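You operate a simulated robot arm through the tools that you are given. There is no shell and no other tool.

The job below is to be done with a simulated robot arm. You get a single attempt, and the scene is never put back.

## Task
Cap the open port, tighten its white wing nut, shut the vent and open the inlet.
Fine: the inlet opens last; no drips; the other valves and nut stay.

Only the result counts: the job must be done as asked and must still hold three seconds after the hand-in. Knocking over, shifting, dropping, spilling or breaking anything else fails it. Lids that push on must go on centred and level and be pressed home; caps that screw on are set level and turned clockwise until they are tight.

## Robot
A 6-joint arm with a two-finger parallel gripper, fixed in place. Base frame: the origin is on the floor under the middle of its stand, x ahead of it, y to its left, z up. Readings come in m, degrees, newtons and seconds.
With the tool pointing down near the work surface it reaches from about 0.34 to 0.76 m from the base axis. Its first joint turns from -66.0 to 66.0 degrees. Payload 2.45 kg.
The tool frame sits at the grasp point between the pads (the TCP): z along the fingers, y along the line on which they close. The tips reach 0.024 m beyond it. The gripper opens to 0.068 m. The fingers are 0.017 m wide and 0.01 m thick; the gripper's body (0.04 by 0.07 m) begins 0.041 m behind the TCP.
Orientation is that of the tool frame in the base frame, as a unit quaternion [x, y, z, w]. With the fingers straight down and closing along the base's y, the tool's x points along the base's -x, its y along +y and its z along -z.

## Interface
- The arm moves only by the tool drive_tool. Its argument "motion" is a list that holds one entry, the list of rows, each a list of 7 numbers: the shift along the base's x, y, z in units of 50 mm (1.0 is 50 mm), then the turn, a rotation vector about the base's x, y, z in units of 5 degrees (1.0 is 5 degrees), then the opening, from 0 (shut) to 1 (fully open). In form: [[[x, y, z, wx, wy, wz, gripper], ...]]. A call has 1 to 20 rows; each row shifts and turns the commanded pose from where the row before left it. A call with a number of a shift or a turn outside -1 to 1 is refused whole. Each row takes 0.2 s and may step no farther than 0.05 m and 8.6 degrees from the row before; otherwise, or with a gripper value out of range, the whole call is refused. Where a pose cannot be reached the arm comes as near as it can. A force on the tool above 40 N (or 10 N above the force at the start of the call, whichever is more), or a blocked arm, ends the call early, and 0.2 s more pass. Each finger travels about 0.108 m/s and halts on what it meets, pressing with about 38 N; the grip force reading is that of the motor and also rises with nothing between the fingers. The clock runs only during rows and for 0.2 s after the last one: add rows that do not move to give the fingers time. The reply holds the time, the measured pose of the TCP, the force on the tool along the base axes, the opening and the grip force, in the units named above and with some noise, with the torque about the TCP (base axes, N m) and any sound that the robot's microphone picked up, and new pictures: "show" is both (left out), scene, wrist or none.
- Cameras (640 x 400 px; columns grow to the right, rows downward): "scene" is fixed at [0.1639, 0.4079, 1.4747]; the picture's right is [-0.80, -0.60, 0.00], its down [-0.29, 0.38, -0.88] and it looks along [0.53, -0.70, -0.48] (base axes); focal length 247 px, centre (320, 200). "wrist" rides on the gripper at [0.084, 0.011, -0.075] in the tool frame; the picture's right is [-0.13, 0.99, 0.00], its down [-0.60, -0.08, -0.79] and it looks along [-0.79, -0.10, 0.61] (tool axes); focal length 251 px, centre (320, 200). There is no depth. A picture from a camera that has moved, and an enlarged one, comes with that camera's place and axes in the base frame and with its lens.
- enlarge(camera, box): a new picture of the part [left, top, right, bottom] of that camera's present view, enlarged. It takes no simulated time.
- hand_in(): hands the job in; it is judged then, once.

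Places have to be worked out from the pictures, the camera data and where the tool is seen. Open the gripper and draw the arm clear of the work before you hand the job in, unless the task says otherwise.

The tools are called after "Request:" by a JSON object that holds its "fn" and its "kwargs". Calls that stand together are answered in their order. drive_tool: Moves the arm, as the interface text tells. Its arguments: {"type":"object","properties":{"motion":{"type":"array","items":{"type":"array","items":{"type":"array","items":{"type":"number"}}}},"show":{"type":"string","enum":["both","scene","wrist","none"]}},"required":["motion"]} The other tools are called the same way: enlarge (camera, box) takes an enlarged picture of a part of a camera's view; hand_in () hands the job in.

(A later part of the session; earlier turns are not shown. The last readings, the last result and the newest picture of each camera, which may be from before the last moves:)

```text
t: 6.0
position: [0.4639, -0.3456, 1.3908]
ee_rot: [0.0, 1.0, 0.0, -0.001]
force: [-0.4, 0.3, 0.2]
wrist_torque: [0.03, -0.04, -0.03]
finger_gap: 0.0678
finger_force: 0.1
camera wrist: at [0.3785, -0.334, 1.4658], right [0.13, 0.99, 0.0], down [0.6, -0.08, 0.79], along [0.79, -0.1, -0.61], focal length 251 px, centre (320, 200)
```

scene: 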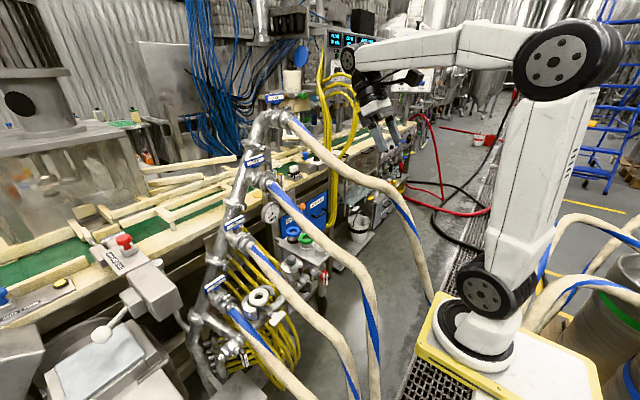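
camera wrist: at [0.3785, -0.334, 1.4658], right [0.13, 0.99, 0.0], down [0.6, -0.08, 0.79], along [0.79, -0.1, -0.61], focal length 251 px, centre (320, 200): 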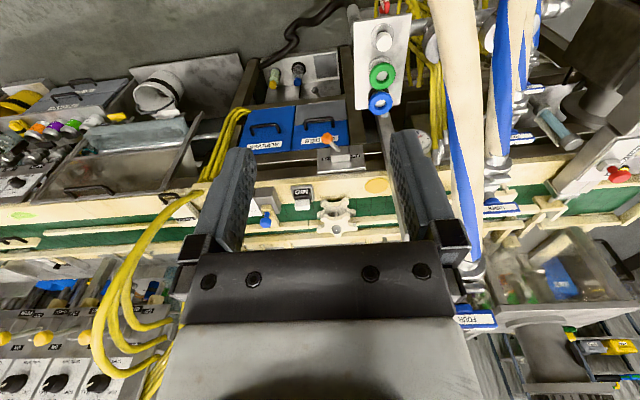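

The tray with its three items is now unobstructed. I'll zoom in tightly on each one, and on the inlet below the tray.

Request:
{"fn": "enlarge", "kwargs": {"camera": "wrist", "box": [352, 20, 416, 60]}}

Request:
{"fn": "enlarge", "kwargs": {"camera": "wrist", "box": [350, 55, 414, 95]}}

Request:
{"fn": "enlarge", "kwargs": {"camera": "wrist", "box": [348, 80, 412, 120]}}

Request:
{"fn": "enlarge", "kwargs": {"camera": "wrist", "box": [370, 0, 450, 50]}}

Request:
{"fn": "enlarge", "kwargs": {"camera": "wrist", "box": [410, 115, 474, 155]}}

```text
10.00 times, centred on (384, 40) of wrist
camera zoom: at [0.3785, -0.334, 1.4658], right [0.13, 0.99, 0.0], down [0.6, -0.08, 0.79], along [0.79, -0.1, -0.61], focal length 2514 px, centre (-320, 1800)
```

zoom: 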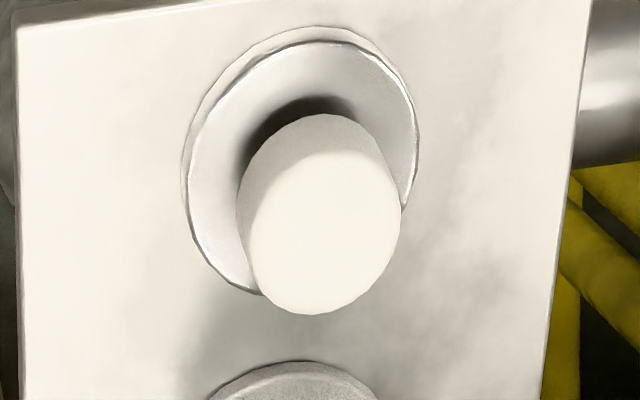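

```text
10.00 times, centred on (382, 75) of wrist
camera zoom: at [0.3785, -0.334, 1.4658], right [0.13, 0.99, 0.0], down [0.6, -0.08, 0.79], along [0.79, -0.1, -0.61], focal length 2514 px, centre (-300, 1450)
```

zoom: 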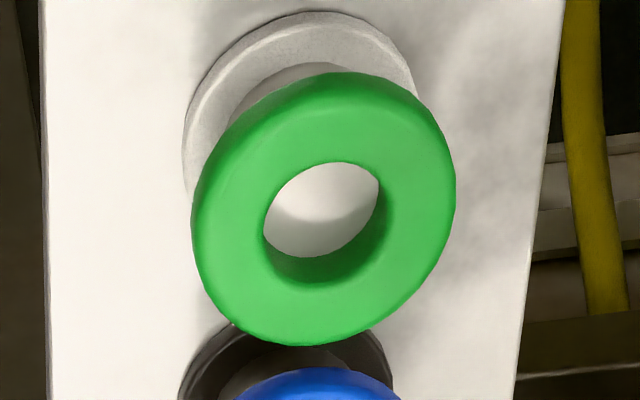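

```text
10.00 times, centred on (380, 100) of wrist
camera zoom: at [0.3785, -0.334, 1.4658], right [0.13, 0.99, 0.0], down [0.6, -0.08, 0.79], along [0.79, -0.1, -0.61], focal length 2514 px, centre (-280, 1200)
```

zoom: 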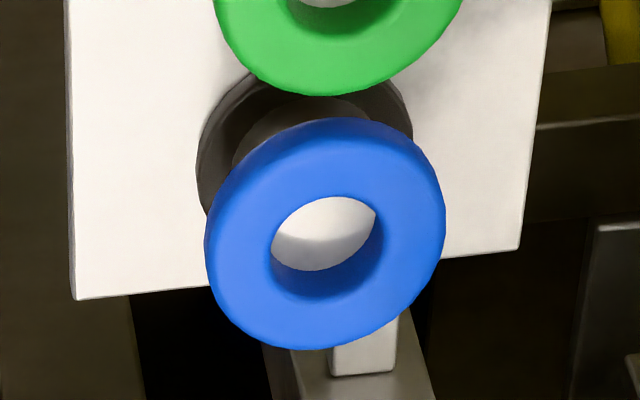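

```text
8.00 times, centred on (410, 25) of wrist
camera zoom: at [0.3785, -0.334, 1.4658], right [0.13, 0.99, 0.0], down [0.6, -0.08, 0.79], along [0.79, -0.1, -0.61], focal length 2012 px, centre (-400, 1600)
```

zoom: 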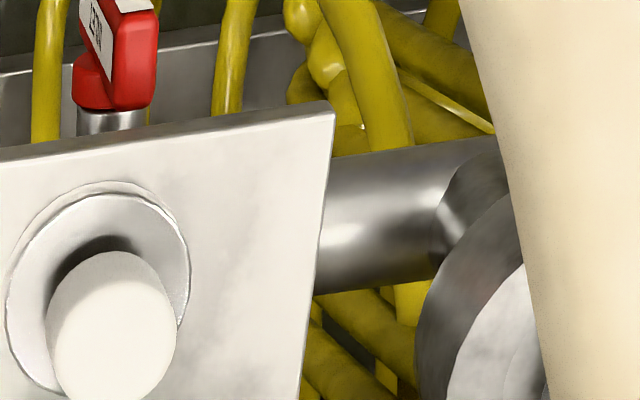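

```text
10.00 times, centred on (442, 135) of wrist
camera zoom: at [0.3785, -0.334, 1.4658], right [0.13, 0.99, 0.0], down [0.6, -0.08, 0.79], along [0.79, -0.1, -0.61], focal length 2514 px, centre (-900, 850)
```

zoom: 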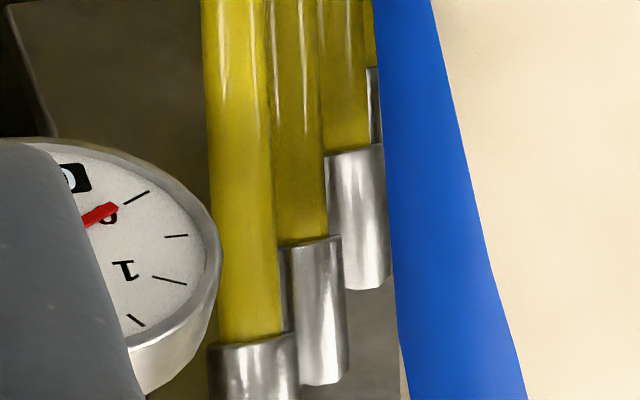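

The blue and green items look like short necks with ring tops. I'll zoom further into their bores, the open port and the white cap to decide which one is a true blank.

Request:
{"fn": "enlarge", "kwargs": {"camera": "wrist", "box": [370, 65, 394, 80]}}

Request:
{"fn": "enlarge", "kwargs": {"camera": "wrist", "box": [368, 95, 392, 110]}}

Request:
{"fn": "enlarge", "kwargs": {"camera": "scene", "box": [282, 228, 314, 248]}}

Request:
{"fn": "enlarge", "kwargs": {"camera": "scene", "box": [300, 238, 332, 258]}}

Request:
{"fn": "enlarge", "kwargs": {"camera": "scene", "box": [244, 285, 276, 305]}}

Request:
{"fn": "enlarge", "kwargs": {"camera": "scene", "box": [276, 250, 308, 270]}}

Request:
{"fn": "enlarge", "kwargs": {"camera": "scene", "box": [248, 300, 296, 330]}}

```text
16.00 times, centred on (382, 72) of wrist
camera zoom: at [0.3785, -0.334, 1.4658], right [0.13, 0.99, 0.0], down [0.6, -0.08, 0.79], along [0.79, -0.1, -0.61], focal length 4023 px, centre (-672, 2240)
```

zoom: 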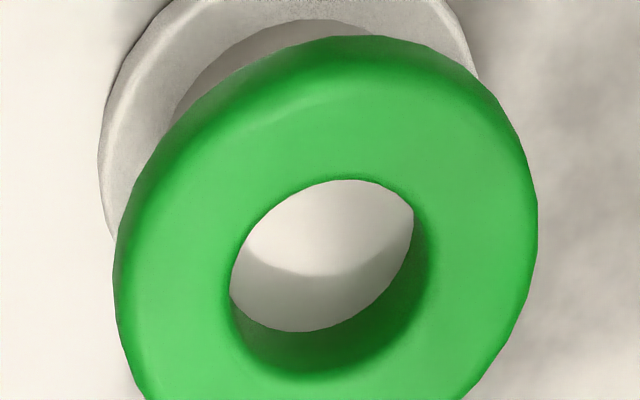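

```text
16.00 times, centred on (380, 102) of wrist
camera zoom: at [0.3785, -0.334, 1.4658], right [0.13, 0.99, 0.0], down [0.6, -0.08, 0.79], along [0.79, -0.1, -0.61], focal length 4023 px, centre (-640, 1760)
```

zoom: 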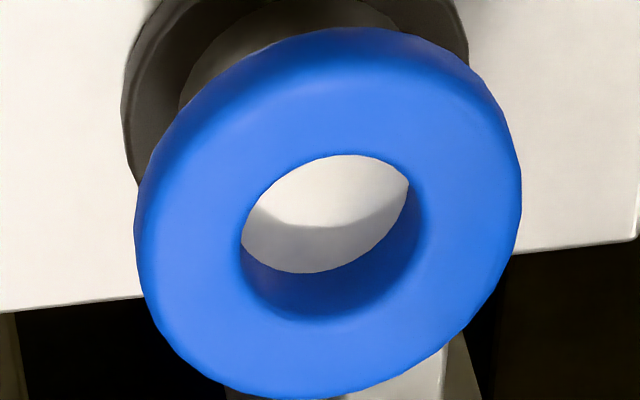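

```text
16.00 times, centred on (298, 238) of scene
camera zoom: at [0.1638, 0.408, 1.4747], right [-0.8, -0.6, 0.0], down [-0.29, 0.38, -0.88], along [0.53, -0.7, -0.48], focal length 3948 px, centre (672, -408)
```

zoom: 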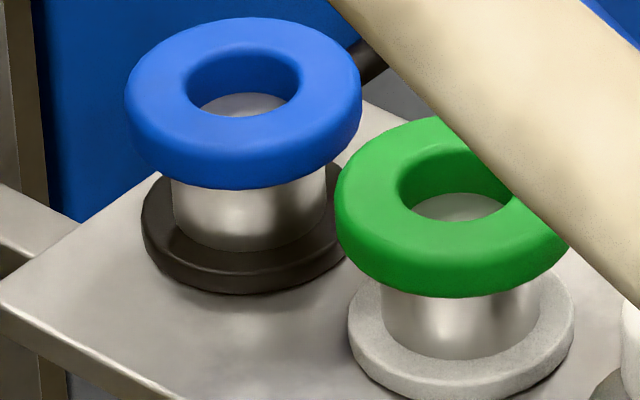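

```text
16.00 times, centred on (316, 248) of scene
camera zoom: at [0.1638, 0.408, 1.4747], right [-0.8, -0.6, 0.0], down [-0.29, 0.38, -0.88], along [0.53, -0.7, -0.48], focal length 3948 px, centre (384, -568)
```

zoom: 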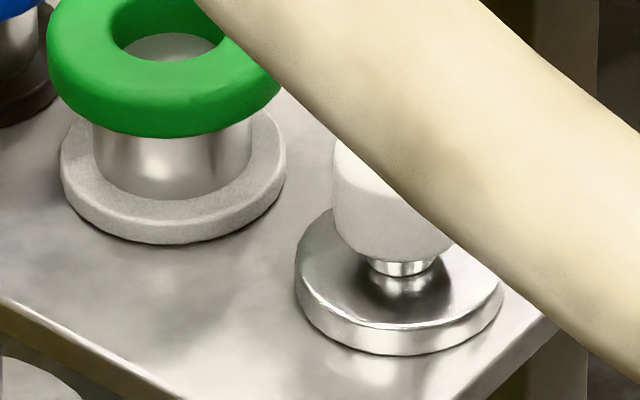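

```text
16.00 times, centred on (260, 295) of scene
camera zoom: at [0.1638, 0.408, 1.4747], right [-0.8, -0.6, 0.0], down [-0.29, 0.38, -0.88], along [0.53, -0.7, -0.48], focal length 3948 px, centre (1280, -1320)
```

zoom: 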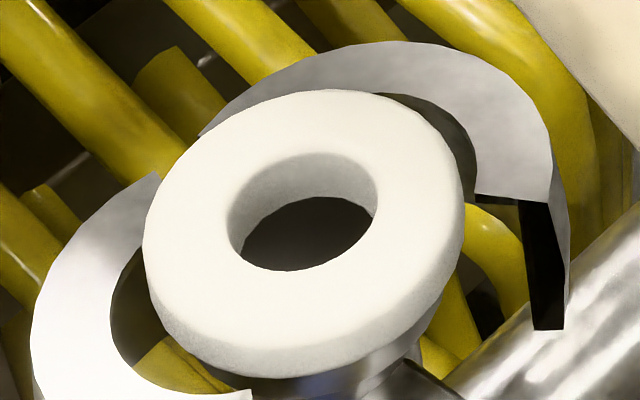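

```text
16.00 times, centred on (292, 260) of scene
camera zoom: at [0.1638, 0.408, 1.4747], right [-0.8, -0.6, 0.0], down [-0.29, 0.38, -0.88], along [0.53, -0.7, -0.48], focal length 3948 px, centre (768, -760)
```

zoom: 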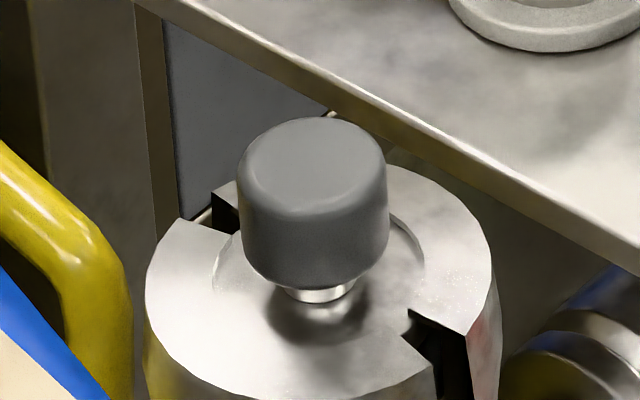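

```text
13.33 times, centred on (272, 315) of scene
camera zoom: at [0.1638, 0.408, 1.4747], right [-0.8, -0.6, 0.0], down [-0.29, 0.38, -0.88], along [0.53, -0.7, -0.48], focal length 3290 px, centre (960, -1333)
```

zoom: 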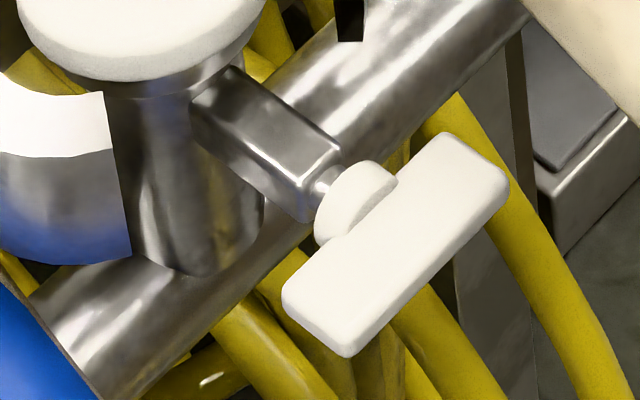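

The white-knobbed piece is the only solid blank: it has a chrome flange like the grey-knobbed cap already fitted, while the blue and green rings are open gaskets on posts. I'll take the white one. I stage the tool at about (0.42, -0.15, 1.25) with a yaw of -28° and the fingers tilted 45° forward, so the forearm can drop between hoses THREE and FOUR.

Request:
{"fn": "drive_tool", "kwargs": {"motion": [[[-0.15, 0.65, 0, 0, 0, -0.93, 1], [-0.15, 0.65, 0, 0, 0, -0.93, 1], [-0.15, 0.65, 0, 0, 0, -0.93, 1], [-0.15, 0.65, 0, 0, 0, -0.93, 1], [-0.15, 0.65, 0, 0, 0, -0.93, 1], [-0.15, 0.65, 0, 0, 0, -0.93, 1], [0, 0, -0.35, -0.528, -0.994, 0, 1], [0, 0, -0.35, -0.528, -0.994, 0, 1], [0, 0, -0.35, -0.528, -0.994, 0, 1], [0, 0, -0.35, -0.528, -0.994, 0, 1], [0, 0, -0.35, -0.528, -0.994, 0, 1], [0, 0, -0.35, -0.528, -0.994, 0, 1], [0, 0, -0.35, -0.528, -0.994, 0, 1], [0, 0, -0.35, -0.528, -0.994, 0, 1]]], "show": "both"}}

```text
t: 9.0
position: [0.4605, -0.164, 1.2467]
ee_rot: [0.223, 0.896, -0.094, 0.372]
force: [-0.3, 0.4, -0.1]
wrist_torque: [-0.01, 0.02, 0.01]
finger_gap: 0.0679
finger_force: 0.0
out of reach, approached as far as the arm can: row 11, 12, 13, 14
camera wrist: at [0.3641, -0.1021, 1.2397], right [0.55, 0.83, 0.09], down [-0.16, -0.01, 0.99], along [0.82, -0.55, 0.13], focal length 251 px, centre (320, 200)
```

scene: 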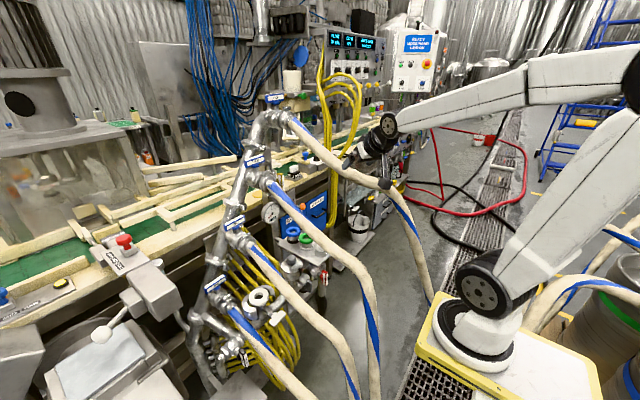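
wrist: 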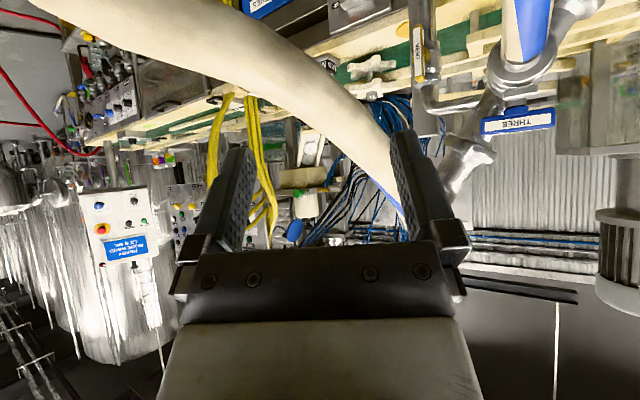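

The elbow fold limit stops the 45° tilt this close in: TCP is at (0.46, -0.164, 1.247), near hose FOUR. I'll rise, bring the tool back to vertical keeping the -28° yaw, move to about (0.437, -0.147) between hoses THREE and FOUR, and close the fingers for a slim descent.

Request:
{"fn": "drive_tool", "kwargs": {"motion": [[[0, 0, 0.8, 0, 0, 0, 0.5], [-0.05, 0.04, 0.8, 0.528, 0.994, 0, 0], [-0.05, 0.04, 0, 0.528, 0.994, 0, 0], [-0.05, 0.04, 0, 0.528, 0.994, 0, 0], [-0.06, 0.04, 0, 0.528, 0.994, 0, 0], [-0.06, 0.04, 0, 0.528, 0.994, 0, 0], [-0.07, 0.05, 0, 0.528, 0.994, 0, 0], [-0.07, 0.05, 0, 0.528, 0.994, 0, 0], [-0.06, 0.04, 0, 0.528, 0.994, 0, 0]]], "show": "both"}}

```text
t: 11.0
position: [0.4434, -0.15, 1.3251]
ee_rot: [0.24, 0.971, 0.0, -0.001]
force: [-0.2, 0.5, 0.8]
wrist_torque: [0.01, 0.02, -0.02]
finger_gap: 0.0
finger_force: 23.7
out of reach, approached as far as the arm can: row 1
camera wrist: at [0.3737, -0.1022, 1.3993], right [0.58, 0.82, 0.0], down [0.5, -0.35, 0.79], along [0.65, -0.46, -0.61], focal length 251 px, centre (320, 200)
```

scene: 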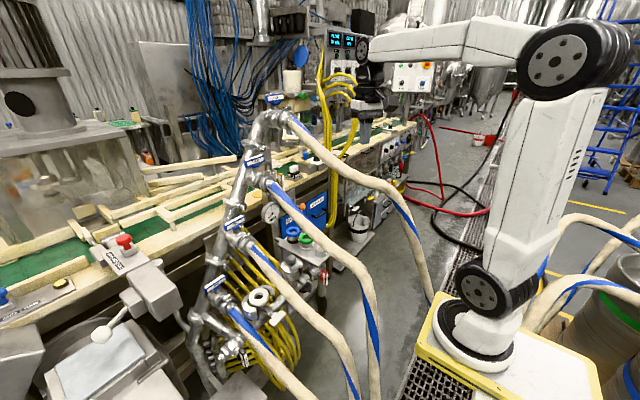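
wrist: 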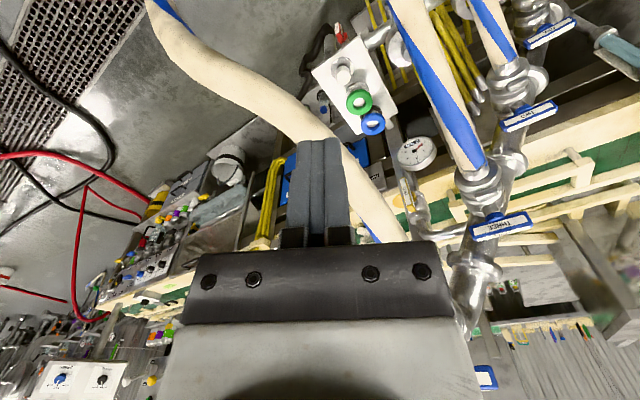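

Hose FOUR is ahead of the fingers and THREE is to the right, and the column below the tool looks clear by about 7 cm. I'll descend partway and check.

Request:
{"fn": "drive_tool", "kwargs": {"motion": [[[0, 0, -0.9, 0, 0, 0, 0], [0, 0, -0.9, 0, 0, 0, 0], [0, 0, -0.9, 0, 0, 0, 0], [0, 0, -0.9, 0, 0, 0, 0]]], "show": "both"}}

```text
t: 12.0
position: [0.4438, -0.1488, 1.1429]
ee_rot: [0.242, 0.97, 0.0, 0.002]
force: [0.6, -0.7, 0.4]
wrist_torque: [0.03, 0.04, 0.0]
finger_gap: 0.0
finger_force: 24.0
camera wrist: at [0.3744, -0.1, 1.2187], right [0.58, 0.82, 0.0], down [0.5, -0.35, 0.79], along [0.65, -0.46, -0.61], focal length 251 px, centre (320, 200)
```

scene: 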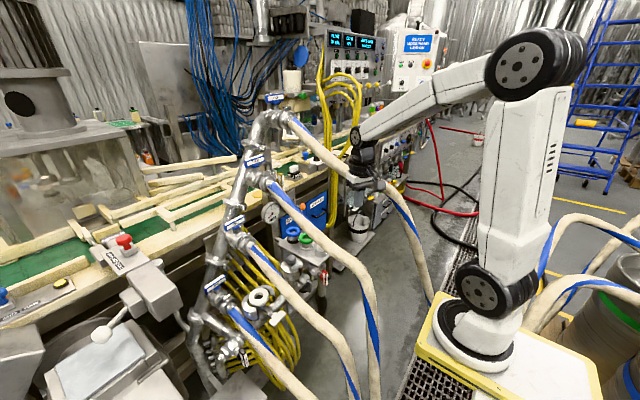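
wrist: 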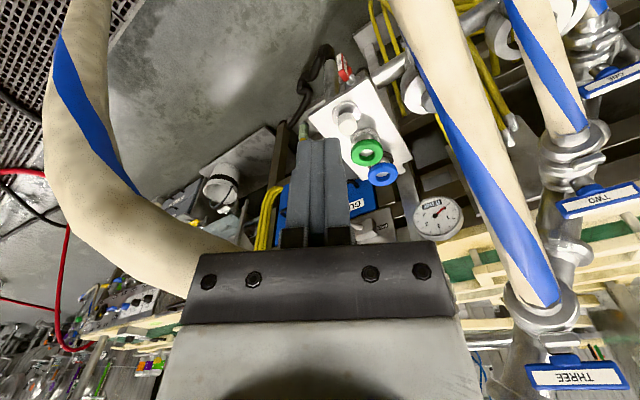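

The descent is clean so far, with forces near zero. I'll check the clearance to hose FOUR in the scene view.

Request:
{"fn": "enlarge", "kwargs": {"camera": "scene", "box": [320, 100, 448, 220]}}

Request:
{"fn": "enlarge", "kwargs": {"camera": "wrist", "box": [320, 70, 416, 130]}}

```text
3.33 times, centred on (384, 160) of scene
camera zoom: at [0.1639, 0.4079, 1.4747], right [-0.8, -0.6, 0.0], down [-0.29, 0.38, -0.88], along [0.53, -0.7, -0.48], focal length 822 px, centre (107, 333)
```

zoom: 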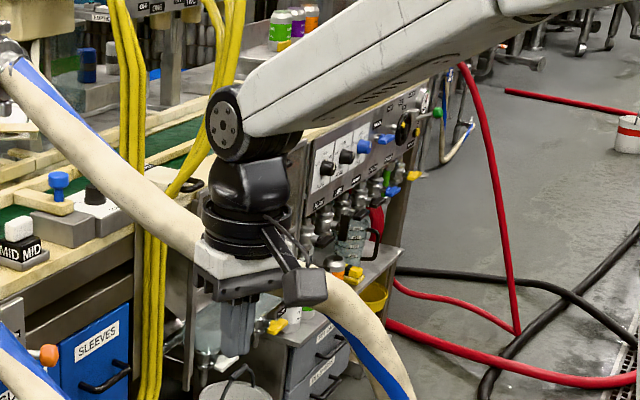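

```text
6.67 times, centred on (368, 100) of wrist
camera zoom: at [0.3744, -0.1, 1.2187], right [0.58, 0.82, 0.0], down [0.5, -0.35, 0.79], along [0.65, -0.46, -0.61], focal length 1676 px, centre (0, 867)
```

zoom: 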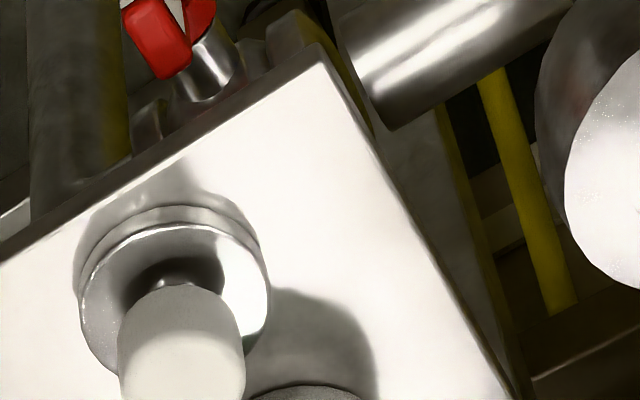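

The gripper passes in front of hose FOUR with visible clearance. Next I go down to z≈1.0 and swing the tool about its wrist to a 45° forward tilt.

Request:
{"fn": "drive_tool", "kwargs": {"motion": [[[0, 0, -0.95, 0, 0, 0, 0], [0, 0, -0.95, 0, 0, 0, 0], [0, 0, -0.95, 0, 0, 0, 0], [0.3115, -0.1655, 0.0174, -0.528, -0.994, 0, 0], [0.3087, -0.164, 0.0518, -0.528, -0.994, 0, 0], [0.3025, -0.1607, 0.086, -0.528, -0.994, 0, 0], [0.2937, -0.156, 0.1188, -0.528, -0.994, 0, 0], [0.282, -0.1498, 0.152, -0.528, -0.994, 0, 0], [0.2675, -0.1421, 0.18, -0.528, -0.994, 0, 0], [0.2508, -0.1332, 0.212, -0.528, -0.994, 0, 0], [0.2313, -0.1229, 0.236, -0.528, -0.994, 0, 0]]], "show": "both"}}

```text
t: 14.4
position: [0.5314, -0.2056, 1.0354]
ee_rot: [0.243, 0.92, -0.088, 0.295]
force: [0.4, -0.1, 0.6]
wrist_torque: [0.01, 0.02, 0.01]
finger_gap: 0.0002
finger_force: 23.4
out of reach, approached as far as the arm can: row 9, 10, 11
camera wrist: at [0.4394, -0.1398, 1.0477], right [0.59, 0.81, 0.06], down [-0.01, -0.07, 1.0], along [0.81, -0.59, -0.03], focal length 251 px, centre (320, 200)
```

scene: 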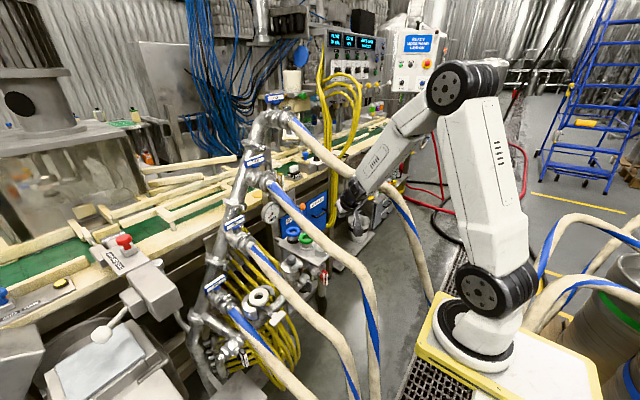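
wrist: 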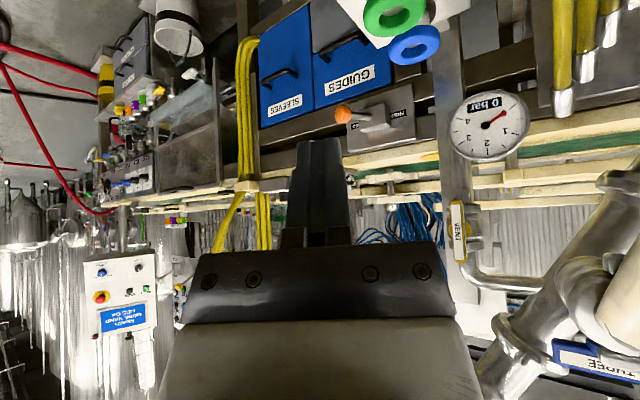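

The wrist reaches its alignment limit at about 36° of tilt, so I will pick with a smaller lean of about 20°. I'll check the arm against the hoses in the scene view before going on.

Request:
{"fn": "enlarge", "kwargs": {"camera": "scene", "box": [300, 60, 520, 230]}}

Request:
{"fn": "enlarge", "kwargs": {"camera": "scene", "box": [320, 160, 400, 250]}}

```text
2.35 times, centred on (410, 145) of scene
camera zoom: at [0.1639, 0.4079, 1.4747], right [-0.8, -0.6, 0.0], down [-0.29, 0.38, -0.88], along [0.53, -0.7, -0.48], focal length 581 px, centre (108, 329)
```

zoom: 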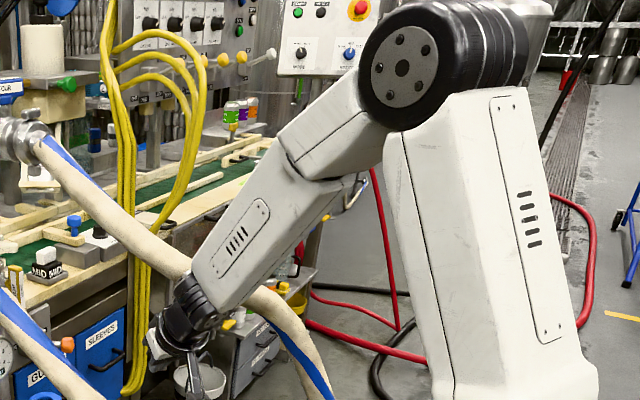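

```text
4.44 times, centred on (360, 205) of scene
camera zoom: at [0.1639, 0.4079, 1.4747], right [-0.8, -0.6, 0.0], down [-0.29, 0.38, -0.88], along [0.53, -0.7, -0.48], focal length 1097 px, centre (142, 178)
```

zoom: 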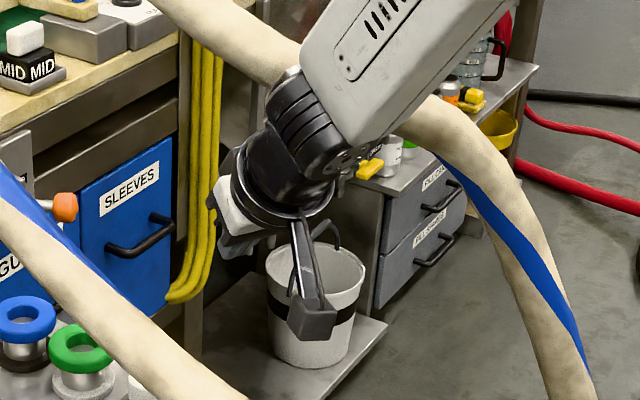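

The forearm clears hose FOUR. I'll reduce the tilt to about 21°, swing the lean to az -45°, and move to a pre-grasp about 6 cm behind the knob while opening the fingers to about 54 mm.

Request:
{"fn": "drive_tool", "kwargs": {"motion": [[[0.293, 0, -0.52, 0.514, 0.842, 0, 0], [0.293, 0, -0.52, 0.514, 0.842, 0, 0], [0.293, 0, -0.52, 0.514, 0.842, 0, 0], [0.293, 0.01, -0.52, 0, 0, -0.907, 0], [0.293, 0.01, -0.52, 0, 0, -0.907, 0.4], [0.293, 0.01, -0.3, 0, 0, -0.907, 0.8], [0, 0, 0, 0, 0, 0, 0.8]]], "show": "both"}}

```text
t: 16.0
position: [0.6213, -0.2027, 0.892]
ee_rot: [0.355, 0.917, -0.074, 0.167]
force: [0.2, -0.6, 0.5]
wrist_torque: [-0.02, 0.01, -0.01]
finger_gap: 0.0546
finger_force: 0.0
camera wrist: at [0.5493, -0.1232, 0.9317], right [0.76, 0.65, 0.03], down [0.17, -0.23, 0.96], along [0.63, -0.72, -0.29], focal length 251 px, centre (320, 200)
```

scene: 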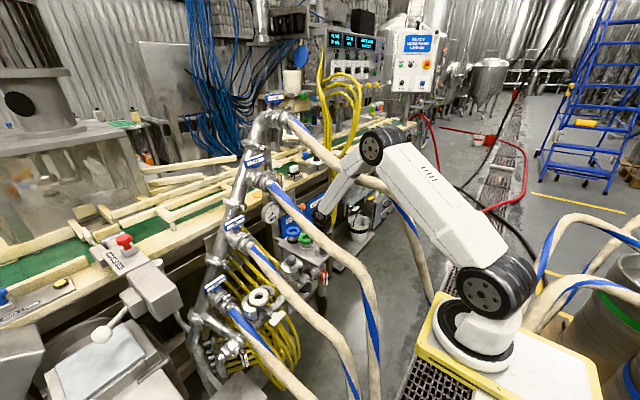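
wrist: 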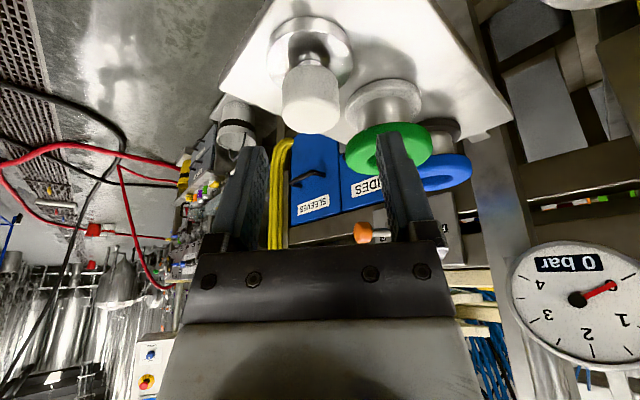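

The knob sits between the opened fingers in the wrist view. I'll zoom in to fix its axis and height before the final approach.

Request:
{"fn": "enlarge", "kwargs": {"camera": "wrist", "box": [250, 0, 378, 80]}}

Request:
{"fn": "enlarge", "kwargs": {"camera": "wrist", "box": [246, 60, 374, 140]}}

Request:
{"fn": "enlarge", "kwargs": {"camera": "scene", "box": [288, 190, 368, 260]}}

```text
5.00 times, centred on (314, 40) of wrist
camera zoom: at [0.5493, -0.1232, 0.9317], right [0.76, 0.65, 0.03], down [0.17, -0.23, 0.96], along [0.63, -0.72, -0.29], focal length 1257 px, centre (350, 1000)
```

zoom: 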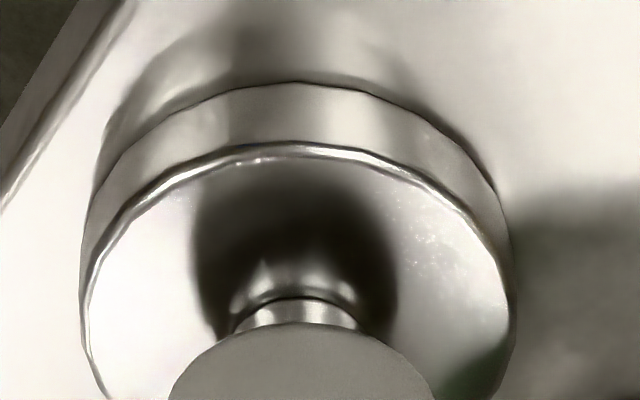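

```text
5.00 times, centred on (310, 100) of wrist
camera zoom: at [0.5493, -0.1232, 0.9317], right [0.76, 0.65, 0.03], down [0.17, -0.23, 0.96], along [0.63, -0.72, -0.29], focal length 1257 px, centre (370, 700)
```

zoom: 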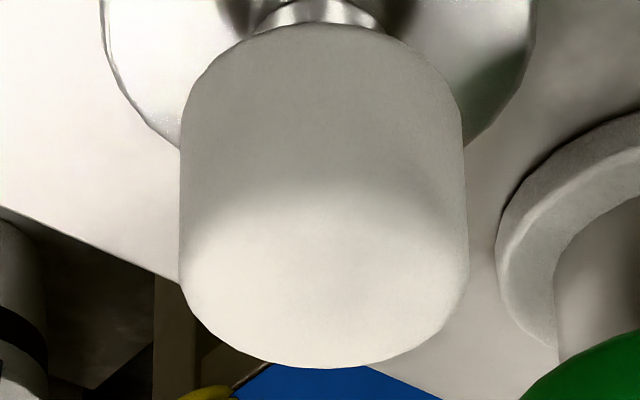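

```text
5.71 times, centred on (328, 225) of scene
camera zoom: at [0.1639, 0.4079, 1.4747], right [-0.8, -0.6, 0.0], down [-0.29, 0.38, -0.88], along [0.53, -0.7, -0.48], focal length 1410 px, centre (274, 57)
```

zoom: 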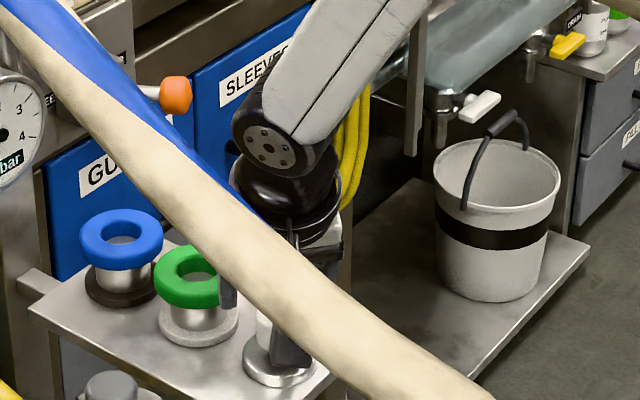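

In the tool frame the knob centre works out about 5 mm toward -y and 65 mm ahead of the TCP. I'll close most of that distance and look again before gripping.

Request:
{"fn": "drive_tool", "kwargs": {"motion": [[[0.079, -0.127, -0.373, 0, 0, 0, 0.8], [0.079, -0.127, -0.373, 0, 0, 0, 0.8], [0.079, -0.127, -0.373, 0, 0, 0, 0.8]]], "show": "wrist"}}

Request:
{"fn": "enlarge", "kwargs": {"camera": "wrist", "box": [220, 80, 420, 205]}}

Request:
{"fn": "enlarge", "kwargs": {"camera": "scene", "box": [296, 215, 360, 265]}}

```text
t: 16.8
position: [0.6316, -0.224, 0.8363]
ee_rot: [0.354, 0.917, -0.074, 0.167]
force: [0.5, 0.0, -0.2]
wrist_torque: [-0.01, -0.03, -0.02]
finger_gap: 0.0545
finger_force: 0.1
camera wrist: at [0.5614, -0.1442, 0.8762], right [0.76, 0.65, 0.03], down [0.16, -0.23, 0.96], along [0.63, -0.72, -0.28], focal length 251 px, centre (320, 200)
```

wrist: 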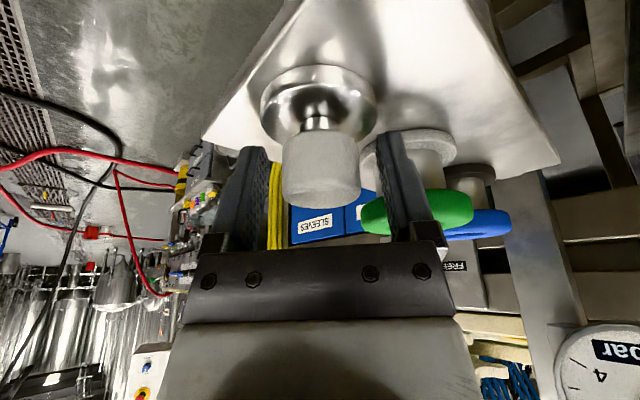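

```text
3.20 times, centred on (320, 142) of wrist
camera zoom: at [0.5614, -0.1442, 0.8762], right [0.76, 0.65, 0.03], down [0.16, -0.23, 0.96], along [0.63, -0.72, -0.28], focal length 805 px, centre (320, 384)
```

zoom: 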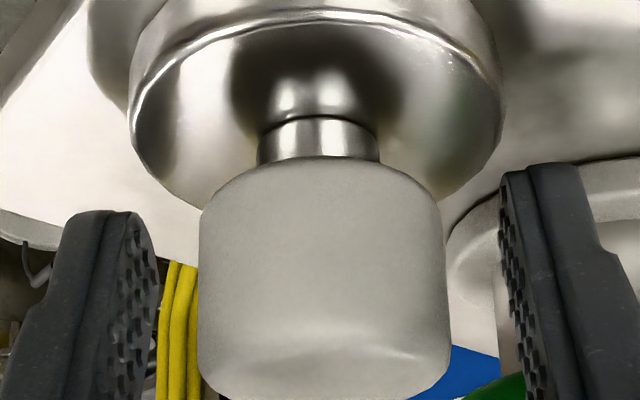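

```text
8.00 times, centred on (328, 240) of scene
camera zoom: at [0.1639, 0.4079, 1.4747], right [-0.8, -0.6, 0.0], down [-0.29, 0.38, -0.88], along [0.53, -0.7, -0.48], focal length 1974 px, centre (256, -120)
```

zoom: 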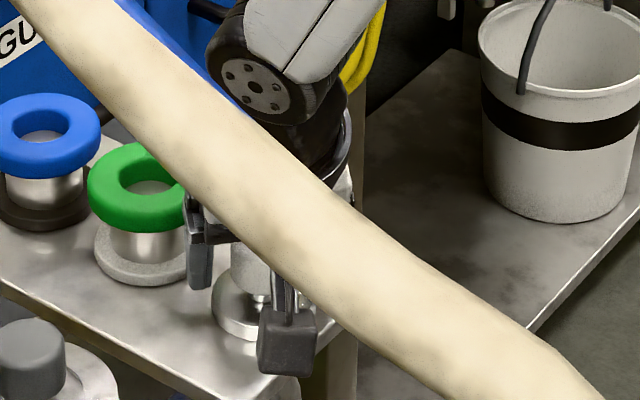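

The knob is centred between the pads (about 1 mm off) with the TCP roughly at its mid-height. I'll advance 5 mm along the tool and close on it.

Request:
{"fn": "drive_tool", "kwargs": {"motion": [[[0.026, -0.026, -0.094, 0, 0, 0, 0.8], [0, 0, 0, 0, 0, 0, 0], [0, 0, 0, 0, 0, 0, 0], [0, 0, 0, 0, 0, 0, 0]]], "show": "wrist"}}

Request:
{"fn": "enlarge", "kwargs": {"camera": "wrist", "box": [220, 80, 420, 205]}}

```text
t: 17.8
position: [0.6324, -0.2231, 0.8307]
ee_rot: [0.355, 0.917, -0.074, 0.166]
force: [-0.1, 0.9, 3.2]
wrist_torque: [-0.02, 0.08, -0.01]
finger_gap: 0.0512
finger_force: 37.4
camera wrist: at [0.5621, -0.1451, 0.8713], right [0.76, 0.65, 0.03], down [0.17, -0.23, 0.96], along [0.63, -0.72, -0.28], focal length 251 px, centre (320, 200)
```

wrist: 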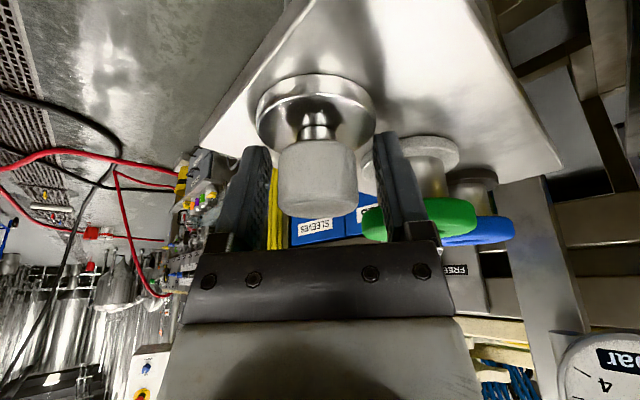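

```text
3.20 times, centred on (320, 142) of wrist
camera zoom: at [0.5621, -0.1451, 0.8713], right [0.76, 0.65, 0.03], down [0.17, -0.23, 0.96], along [0.63, -0.72, -0.28], focal length 805 px, centre (320, 384)
```

zoom: 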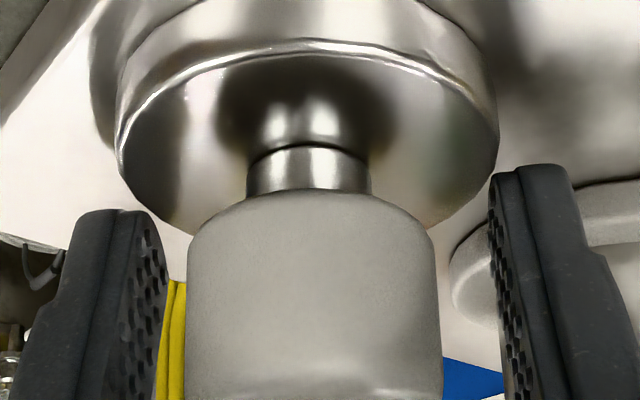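

The fingers stopped at 51 mm: the tips are level with the cap's flange, so I went too deep and the knob centre is really about z≈0.84. I'll open, back off 14 mm along the tool and check.

Request:
{"fn": "drive_tool", "kwargs": {"motion": [[[0, 0, 0, 0, 0, 0, 0.85], [-0.036, 0.036, 0.131, 0, 0, 0, 0.85], [-0.036, 0.036, 0.131, 0, 0, 0, 0.85], [0, 0, 0, 0, 0, 0, 0.85]]], "show": "wrist"}}

Request:
{"fn": "enlarge", "kwargs": {"camera": "wrist", "box": [220, 80, 420, 205]}}

Request:
{"fn": "enlarge", "kwargs": {"camera": "scene", "box": [296, 215, 360, 265]}}

```text
t: 18.8
position: [0.6288, -0.2191, 0.8445]
ee_rot: [0.354, 0.917, -0.074, 0.167]
force: [-0.4, 0.1, -0.8]
wrist_torque: [0.01, 0.0, 0.01]
finger_gap: 0.0578
finger_force: 0.0
camera wrist: at [0.5583, -0.1404, 0.8841], right [0.76, 0.65, 0.03], down [0.17, -0.23, 0.96], along [0.63, -0.72, -0.28], focal length 251 px, centre (320, 200)
```

wrist: 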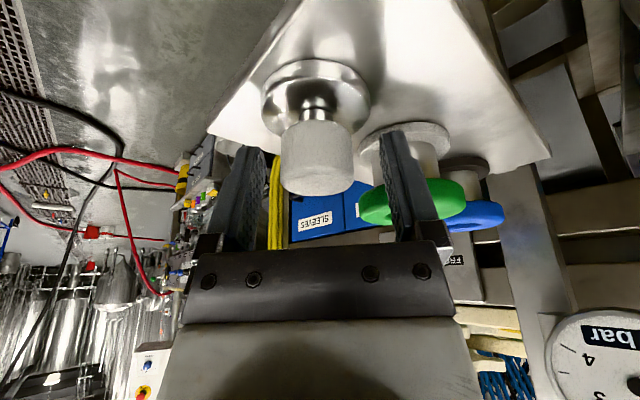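

```text
3.20 times, centred on (320, 142) of wrist
camera zoom: at [0.5583, -0.1404, 0.8841], right [0.76, 0.65, 0.03], down [0.17, -0.23, 0.96], along [0.63, -0.72, -0.28], focal length 805 px, centre (320, 384)
```

zoom: 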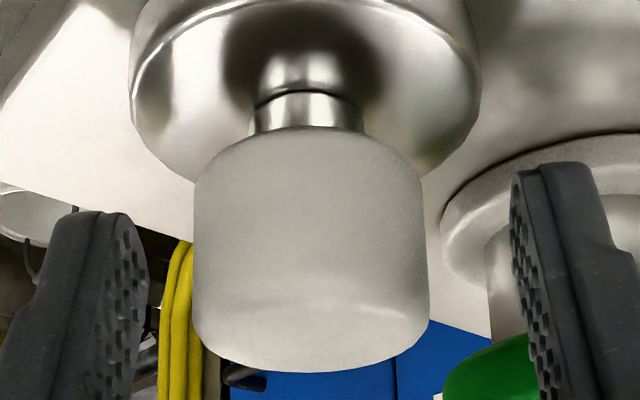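

```text
8.00 times, centred on (328, 240) of scene
camera zoom: at [0.1639, 0.4079, 1.4747], right [-0.8, -0.6, 0.0], down [-0.29, 0.38, -0.88], along [0.53, -0.7, -0.48], focal length 1974 px, centre (256, -120)
```

zoom: 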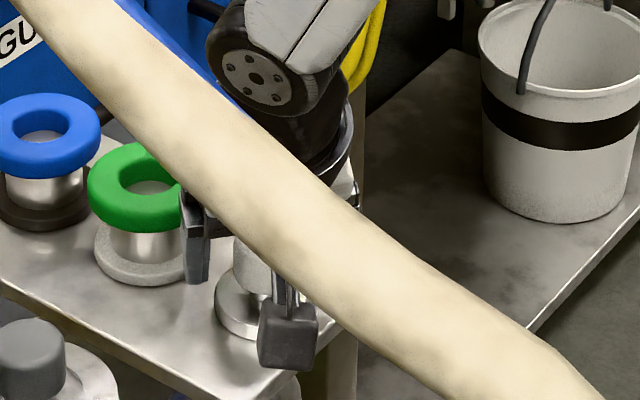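

The knob's lower edge is now level with the fingertips and the flange is clear below. I'll nudge about 4 mm back to centre the pads on the knob and close.

Request:
{"fn": "drive_tool", "kwargs": {"motion": [[[-0.06, 0.054, 0, 0, 0, 0, 0.85], [0, 0, 0, 0, 0, 0, 0], [0, 0, 0, 0, 0, 0, 0], [0, 0, 0, 0, 0, 0, 0]]], "show": "wrist"}}

Request:
{"fn": "enlarge", "kwargs": {"camera": "wrist", "box": [220, 80, 420, 205]}}

```text
t: 19.8
position: [0.6263, -0.2169, 0.8442]
ee_rot: [0.354, 0.917, -0.074, 0.167]
force: [-0.5, 1.5, 1.8]
wrist_torque: [0.16, -0.04, 0.03]
finger_gap: 0.0329
finger_force: 38.1
camera wrist: at [0.5554, -0.1375, 0.884], right [0.76, 0.65, 0.03], down [0.16, -0.23, 0.96], along [0.63, -0.72, -0.28], focal length 251 px, centre (320, 200)
```

wrist: 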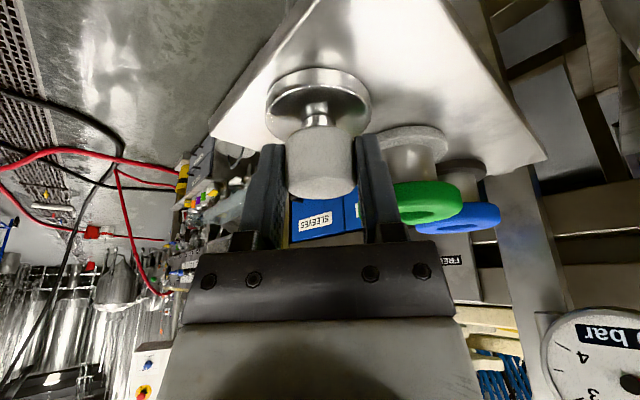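

```text
3.20 times, centred on (320, 142) of wrist
camera zoom: at [0.5554, -0.1375, 0.884], right [0.76, 0.65, 0.03], down [0.16, -0.23, 0.96], along [0.63, -0.72, -0.28], focal length 805 px, centre (320, 384)
```

zoom: 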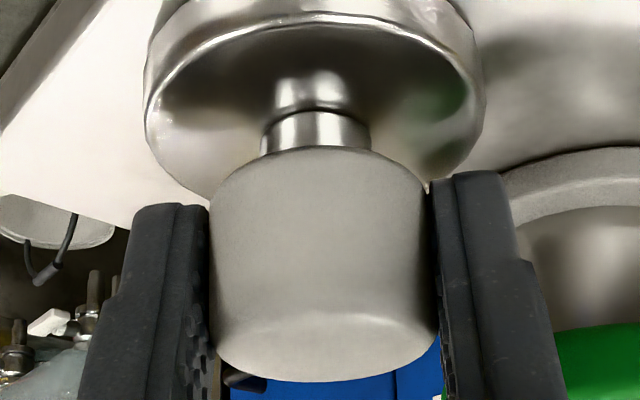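

The gripper holds the knob (gap 32.9 mm, 38 N). I'll lift about 2 cm to see that the cap comes up level.

Request:
{"fn": "drive_tool", "kwargs": {"motion": [[[0, 0, 0.2, 0, 0, 0, 0], [0, 0, 0.2, 0, 0, 0, 0], [0, 0, 0, 0, 0, 0, 0]]], "show": "wrist"}}

Request:
{"fn": "enlarge", "kwargs": {"camera": "wrist", "box": [220, 60, 420, 185]}}

Request:
{"fn": "enlarge", "kwargs": {"camera": "scene", "box": [296, 215, 360, 265]}}

```text
t: 20.6
position: [0.6268, -0.2169, 0.8628]
ee_rot: [0.353, 0.918, -0.074, 0.166]
force: [0.3, 0.3, -1.2]
wrist_torque: [-0.01, 0.02, 0.04]
finger_gap: 0.0329
finger_force: 37.5
camera wrist: at [0.5556, -0.1381, 0.9033], right [0.76, 0.65, 0.03], down [0.17, -0.23, 0.96], along [0.63, -0.72, -0.29], focal length 251 px, centre (320, 200)
```

wrist: 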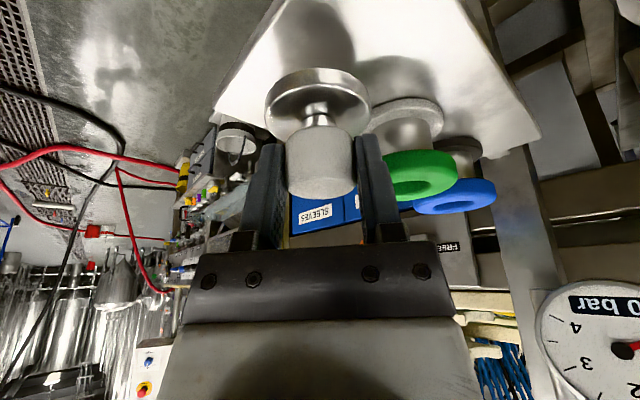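

```text
3.20 times, centred on (320, 122) of wrist
camera zoom: at [0.5556, -0.1381, 0.9033], right [0.76, 0.65, 0.03], down [0.17, -0.23, 0.96], along [0.63, -0.72, -0.29], focal length 805 px, centre (320, 448)
```

zoom: 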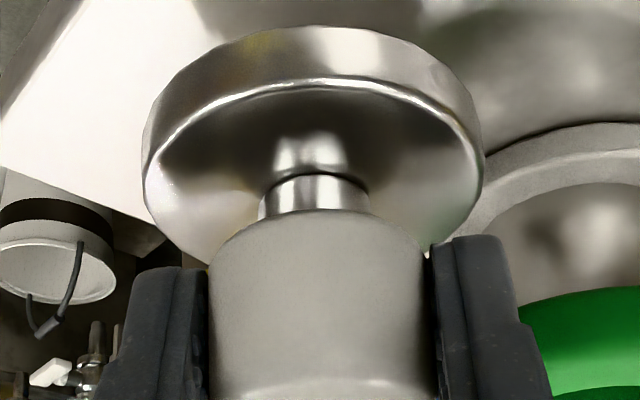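

```text
8.00 times, centred on (328, 240) of scene
camera zoom: at [0.1639, 0.4079, 1.4747], right [-0.8, -0.6, 0.0], down [-0.29, 0.38, -0.88], along [0.53, -0.7, -0.48], focal length 1974 px, centre (256, -120)
```

zoom: 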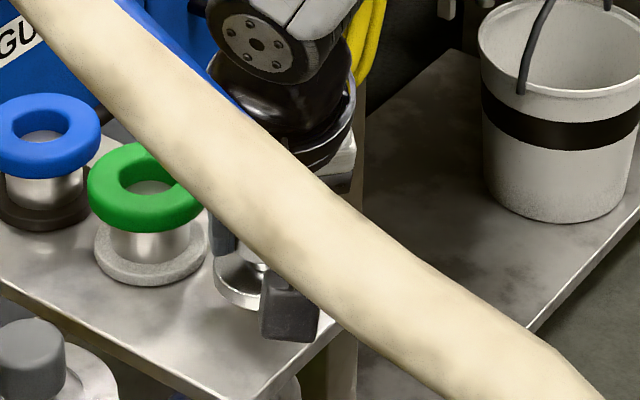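

The cap came up level with the gripper. Now I retrace out: up a little, then back between the hoses while yawing to az -10° at constant tilt so the cap stays level.

Request:
{"fn": "drive_tool", "kwargs": {"motion": [[[0, 0, 0.75, 0, 0, 0, 0], [-0.27, 0.2, 0.23, 0, 0, 0.875, 0], [-0.27, 0.2, 0.23, 0, 0, 0.875, 0], [-0.27, 0.2, 0.23, 0, 0, 0.875, 0], [-0.27, 0.2, 0.23, 0, 0, 0.875, 0], [-0.27, 0.105, 0.23, 0, 0, 0.875, 0], [-0.27, 0.105, 0.23, 0, 0, 0.875, 0], [-0.27, 0.105, 0.23, 0, 0, 0.875, 0], [-0.27, 0.105, 0.23, 0, 0, 0.875, 0]]], "show": "both"}}

```text
t: 22.6
position: [0.5184, -0.1569, 0.9928]
ee_rot: [0.062, 0.981, -0.021, 0.181]
force: [-0.1, 0.4, -1.2]
wrist_torque: [0.02, -0.03, -0.02]
finger_gap: 0.033
finger_force: 37.6
camera wrist: at [0.4146, -0.1314, 1.0325], right [0.25, 0.97, 0.03], down [0.27, -0.1, 0.96], along [0.93, -0.23, -0.28], focal length 251 px, centre (320, 200)
```

scene: 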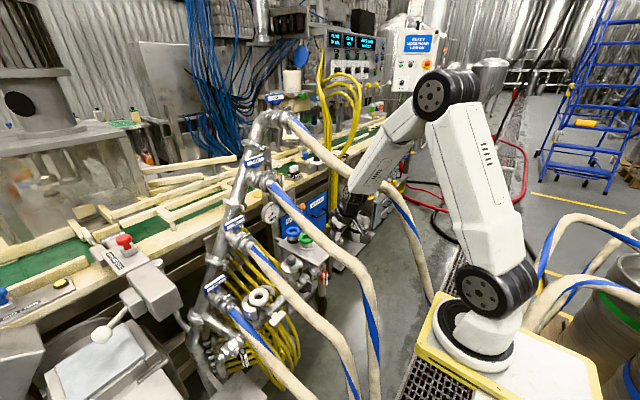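
wrist: 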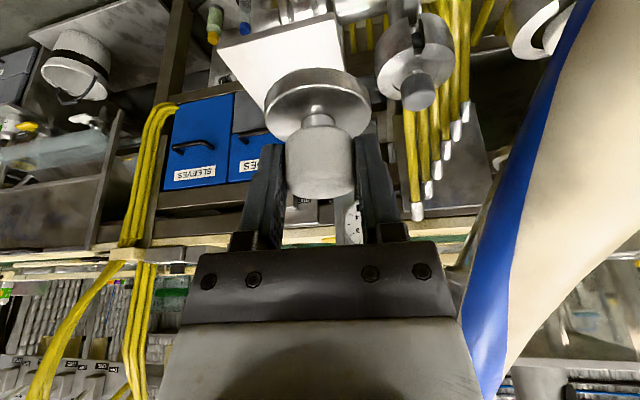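

The cap is still firm and level between hoses THREE and FOUR. I continue straight up, drifting slightly to +y to clear hose FOUR.

Request:
{"fn": "drive_tool", "kwargs": {"motion": [[[-0.02, 0.11, 0.7, 0, 0, 0.51, 0], [-0.02, 0.11, 0.7, 0, 0, 0.51, 0], [-0.02, 0.11, 0.7, 0, 0, 0.51, 0], [-0.02, 0.11, 0.7, 0, 0, 0.51, 0], [0, 0.075, 0.84, 0, 0, 0, 0], [0, 0.075, 0.84, 0, 0, 0, 0], [0, 0.075, 0.84, 0, 0, 0, 0], [0, 0.075, 0.84, 0, 0, 0, 0]]], "show": "both"}}

```text
t: 24.4
position: [0.5145, -0.1201, 1.3019]
ee_rot: [-0.027, 0.983, -0.005, 0.181]
force: [0.1, -1.1, -1.5]
wrist_torque: [0.01, -0.03, 0.0]
finger_gap: 0.0328
finger_force: 38.3
camera wrist: at [0.4083, -0.1145, 1.3422], right [0.07, 1.0, 0.03], down [0.28, -0.05, 0.96], along [0.96, -0.06, -0.29], focal length 251 px, centre (320, 200)
```

scene: 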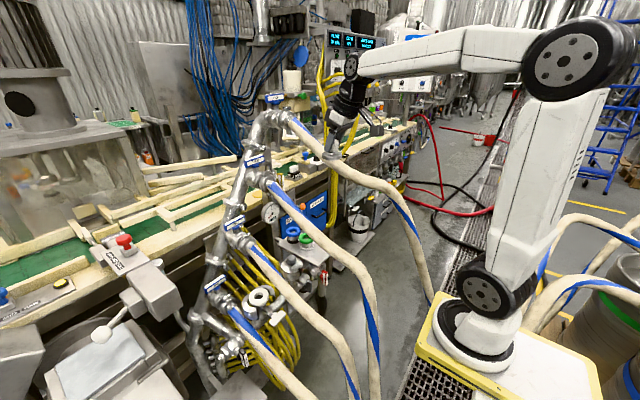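
wrist: 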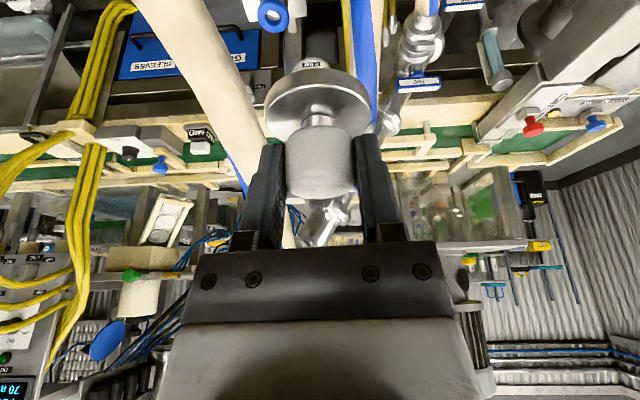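

The cap is now above the hoses. I carry it across to the +y side toward (0.66, 0.13, 1.10), yawing the tool toward az -90° so the gripper will lean away from hose TWO at the port.

Request:
{"fn": "drive_tool", "kwargs": {"motion": [[[0.3, 0.8, 0, 0, 0, -1, 0], [0.36, 0.8, 0, 0, 0, -1, 0], [0.36, 0.8, 0, 0, 0, -1, 0], [0.36, 0.8, 0, 0, 0, -1, 0], [0.36, 0.6, 0, 0, 0, -1, 0], [0.36, 0.5, 0, 0, 0, -1, 0], [0.36, 0.4, 0, 0, 0, -1, 0], [0.36, 0.3, 0, 0, 0, -1, 0], [0.12, 0, -0.4, 0, 0, -1, 0], [0, 0, -0.4, 0, 0, -1, 0], [0, 0, -0.4, 0, 0, -1, 0], [0, 0, -0.4, 0, 0, -1, 0], [0, 0, -0.4, 0, 0, -1, 0], [0, 0, -0.4, 0, 0, -1, 0]]], "show": "both"}}

```text
t: 27.4
position: [0.6615, 0.1296, 1.1807]
ee_rot: [0.543, 0.819, -0.108, 0.148]
force: [-0.1, -0.5, -1.9]
wrist_torque: [0.02, -0.03, 0.0]
finger_gap: 0.0329
finger_force: 38.5
camera wrist: at [0.6309, 0.2318, 1.2214], right [0.96, 0.27, 0.03], down [0.05, -0.28, 0.96], along [0.27, -0.92, -0.28], focal length 251 px, centre (320, 200)
```

scene: 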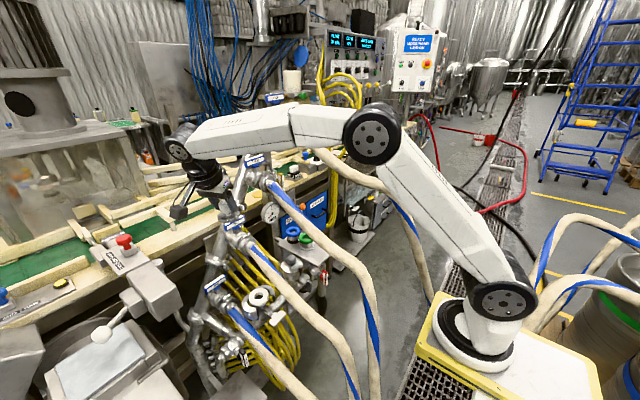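
wrist: 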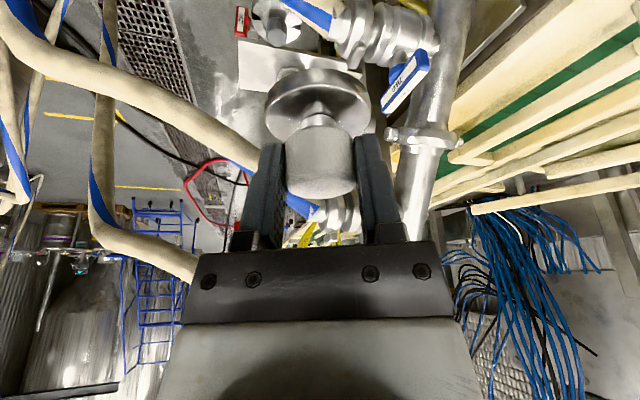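

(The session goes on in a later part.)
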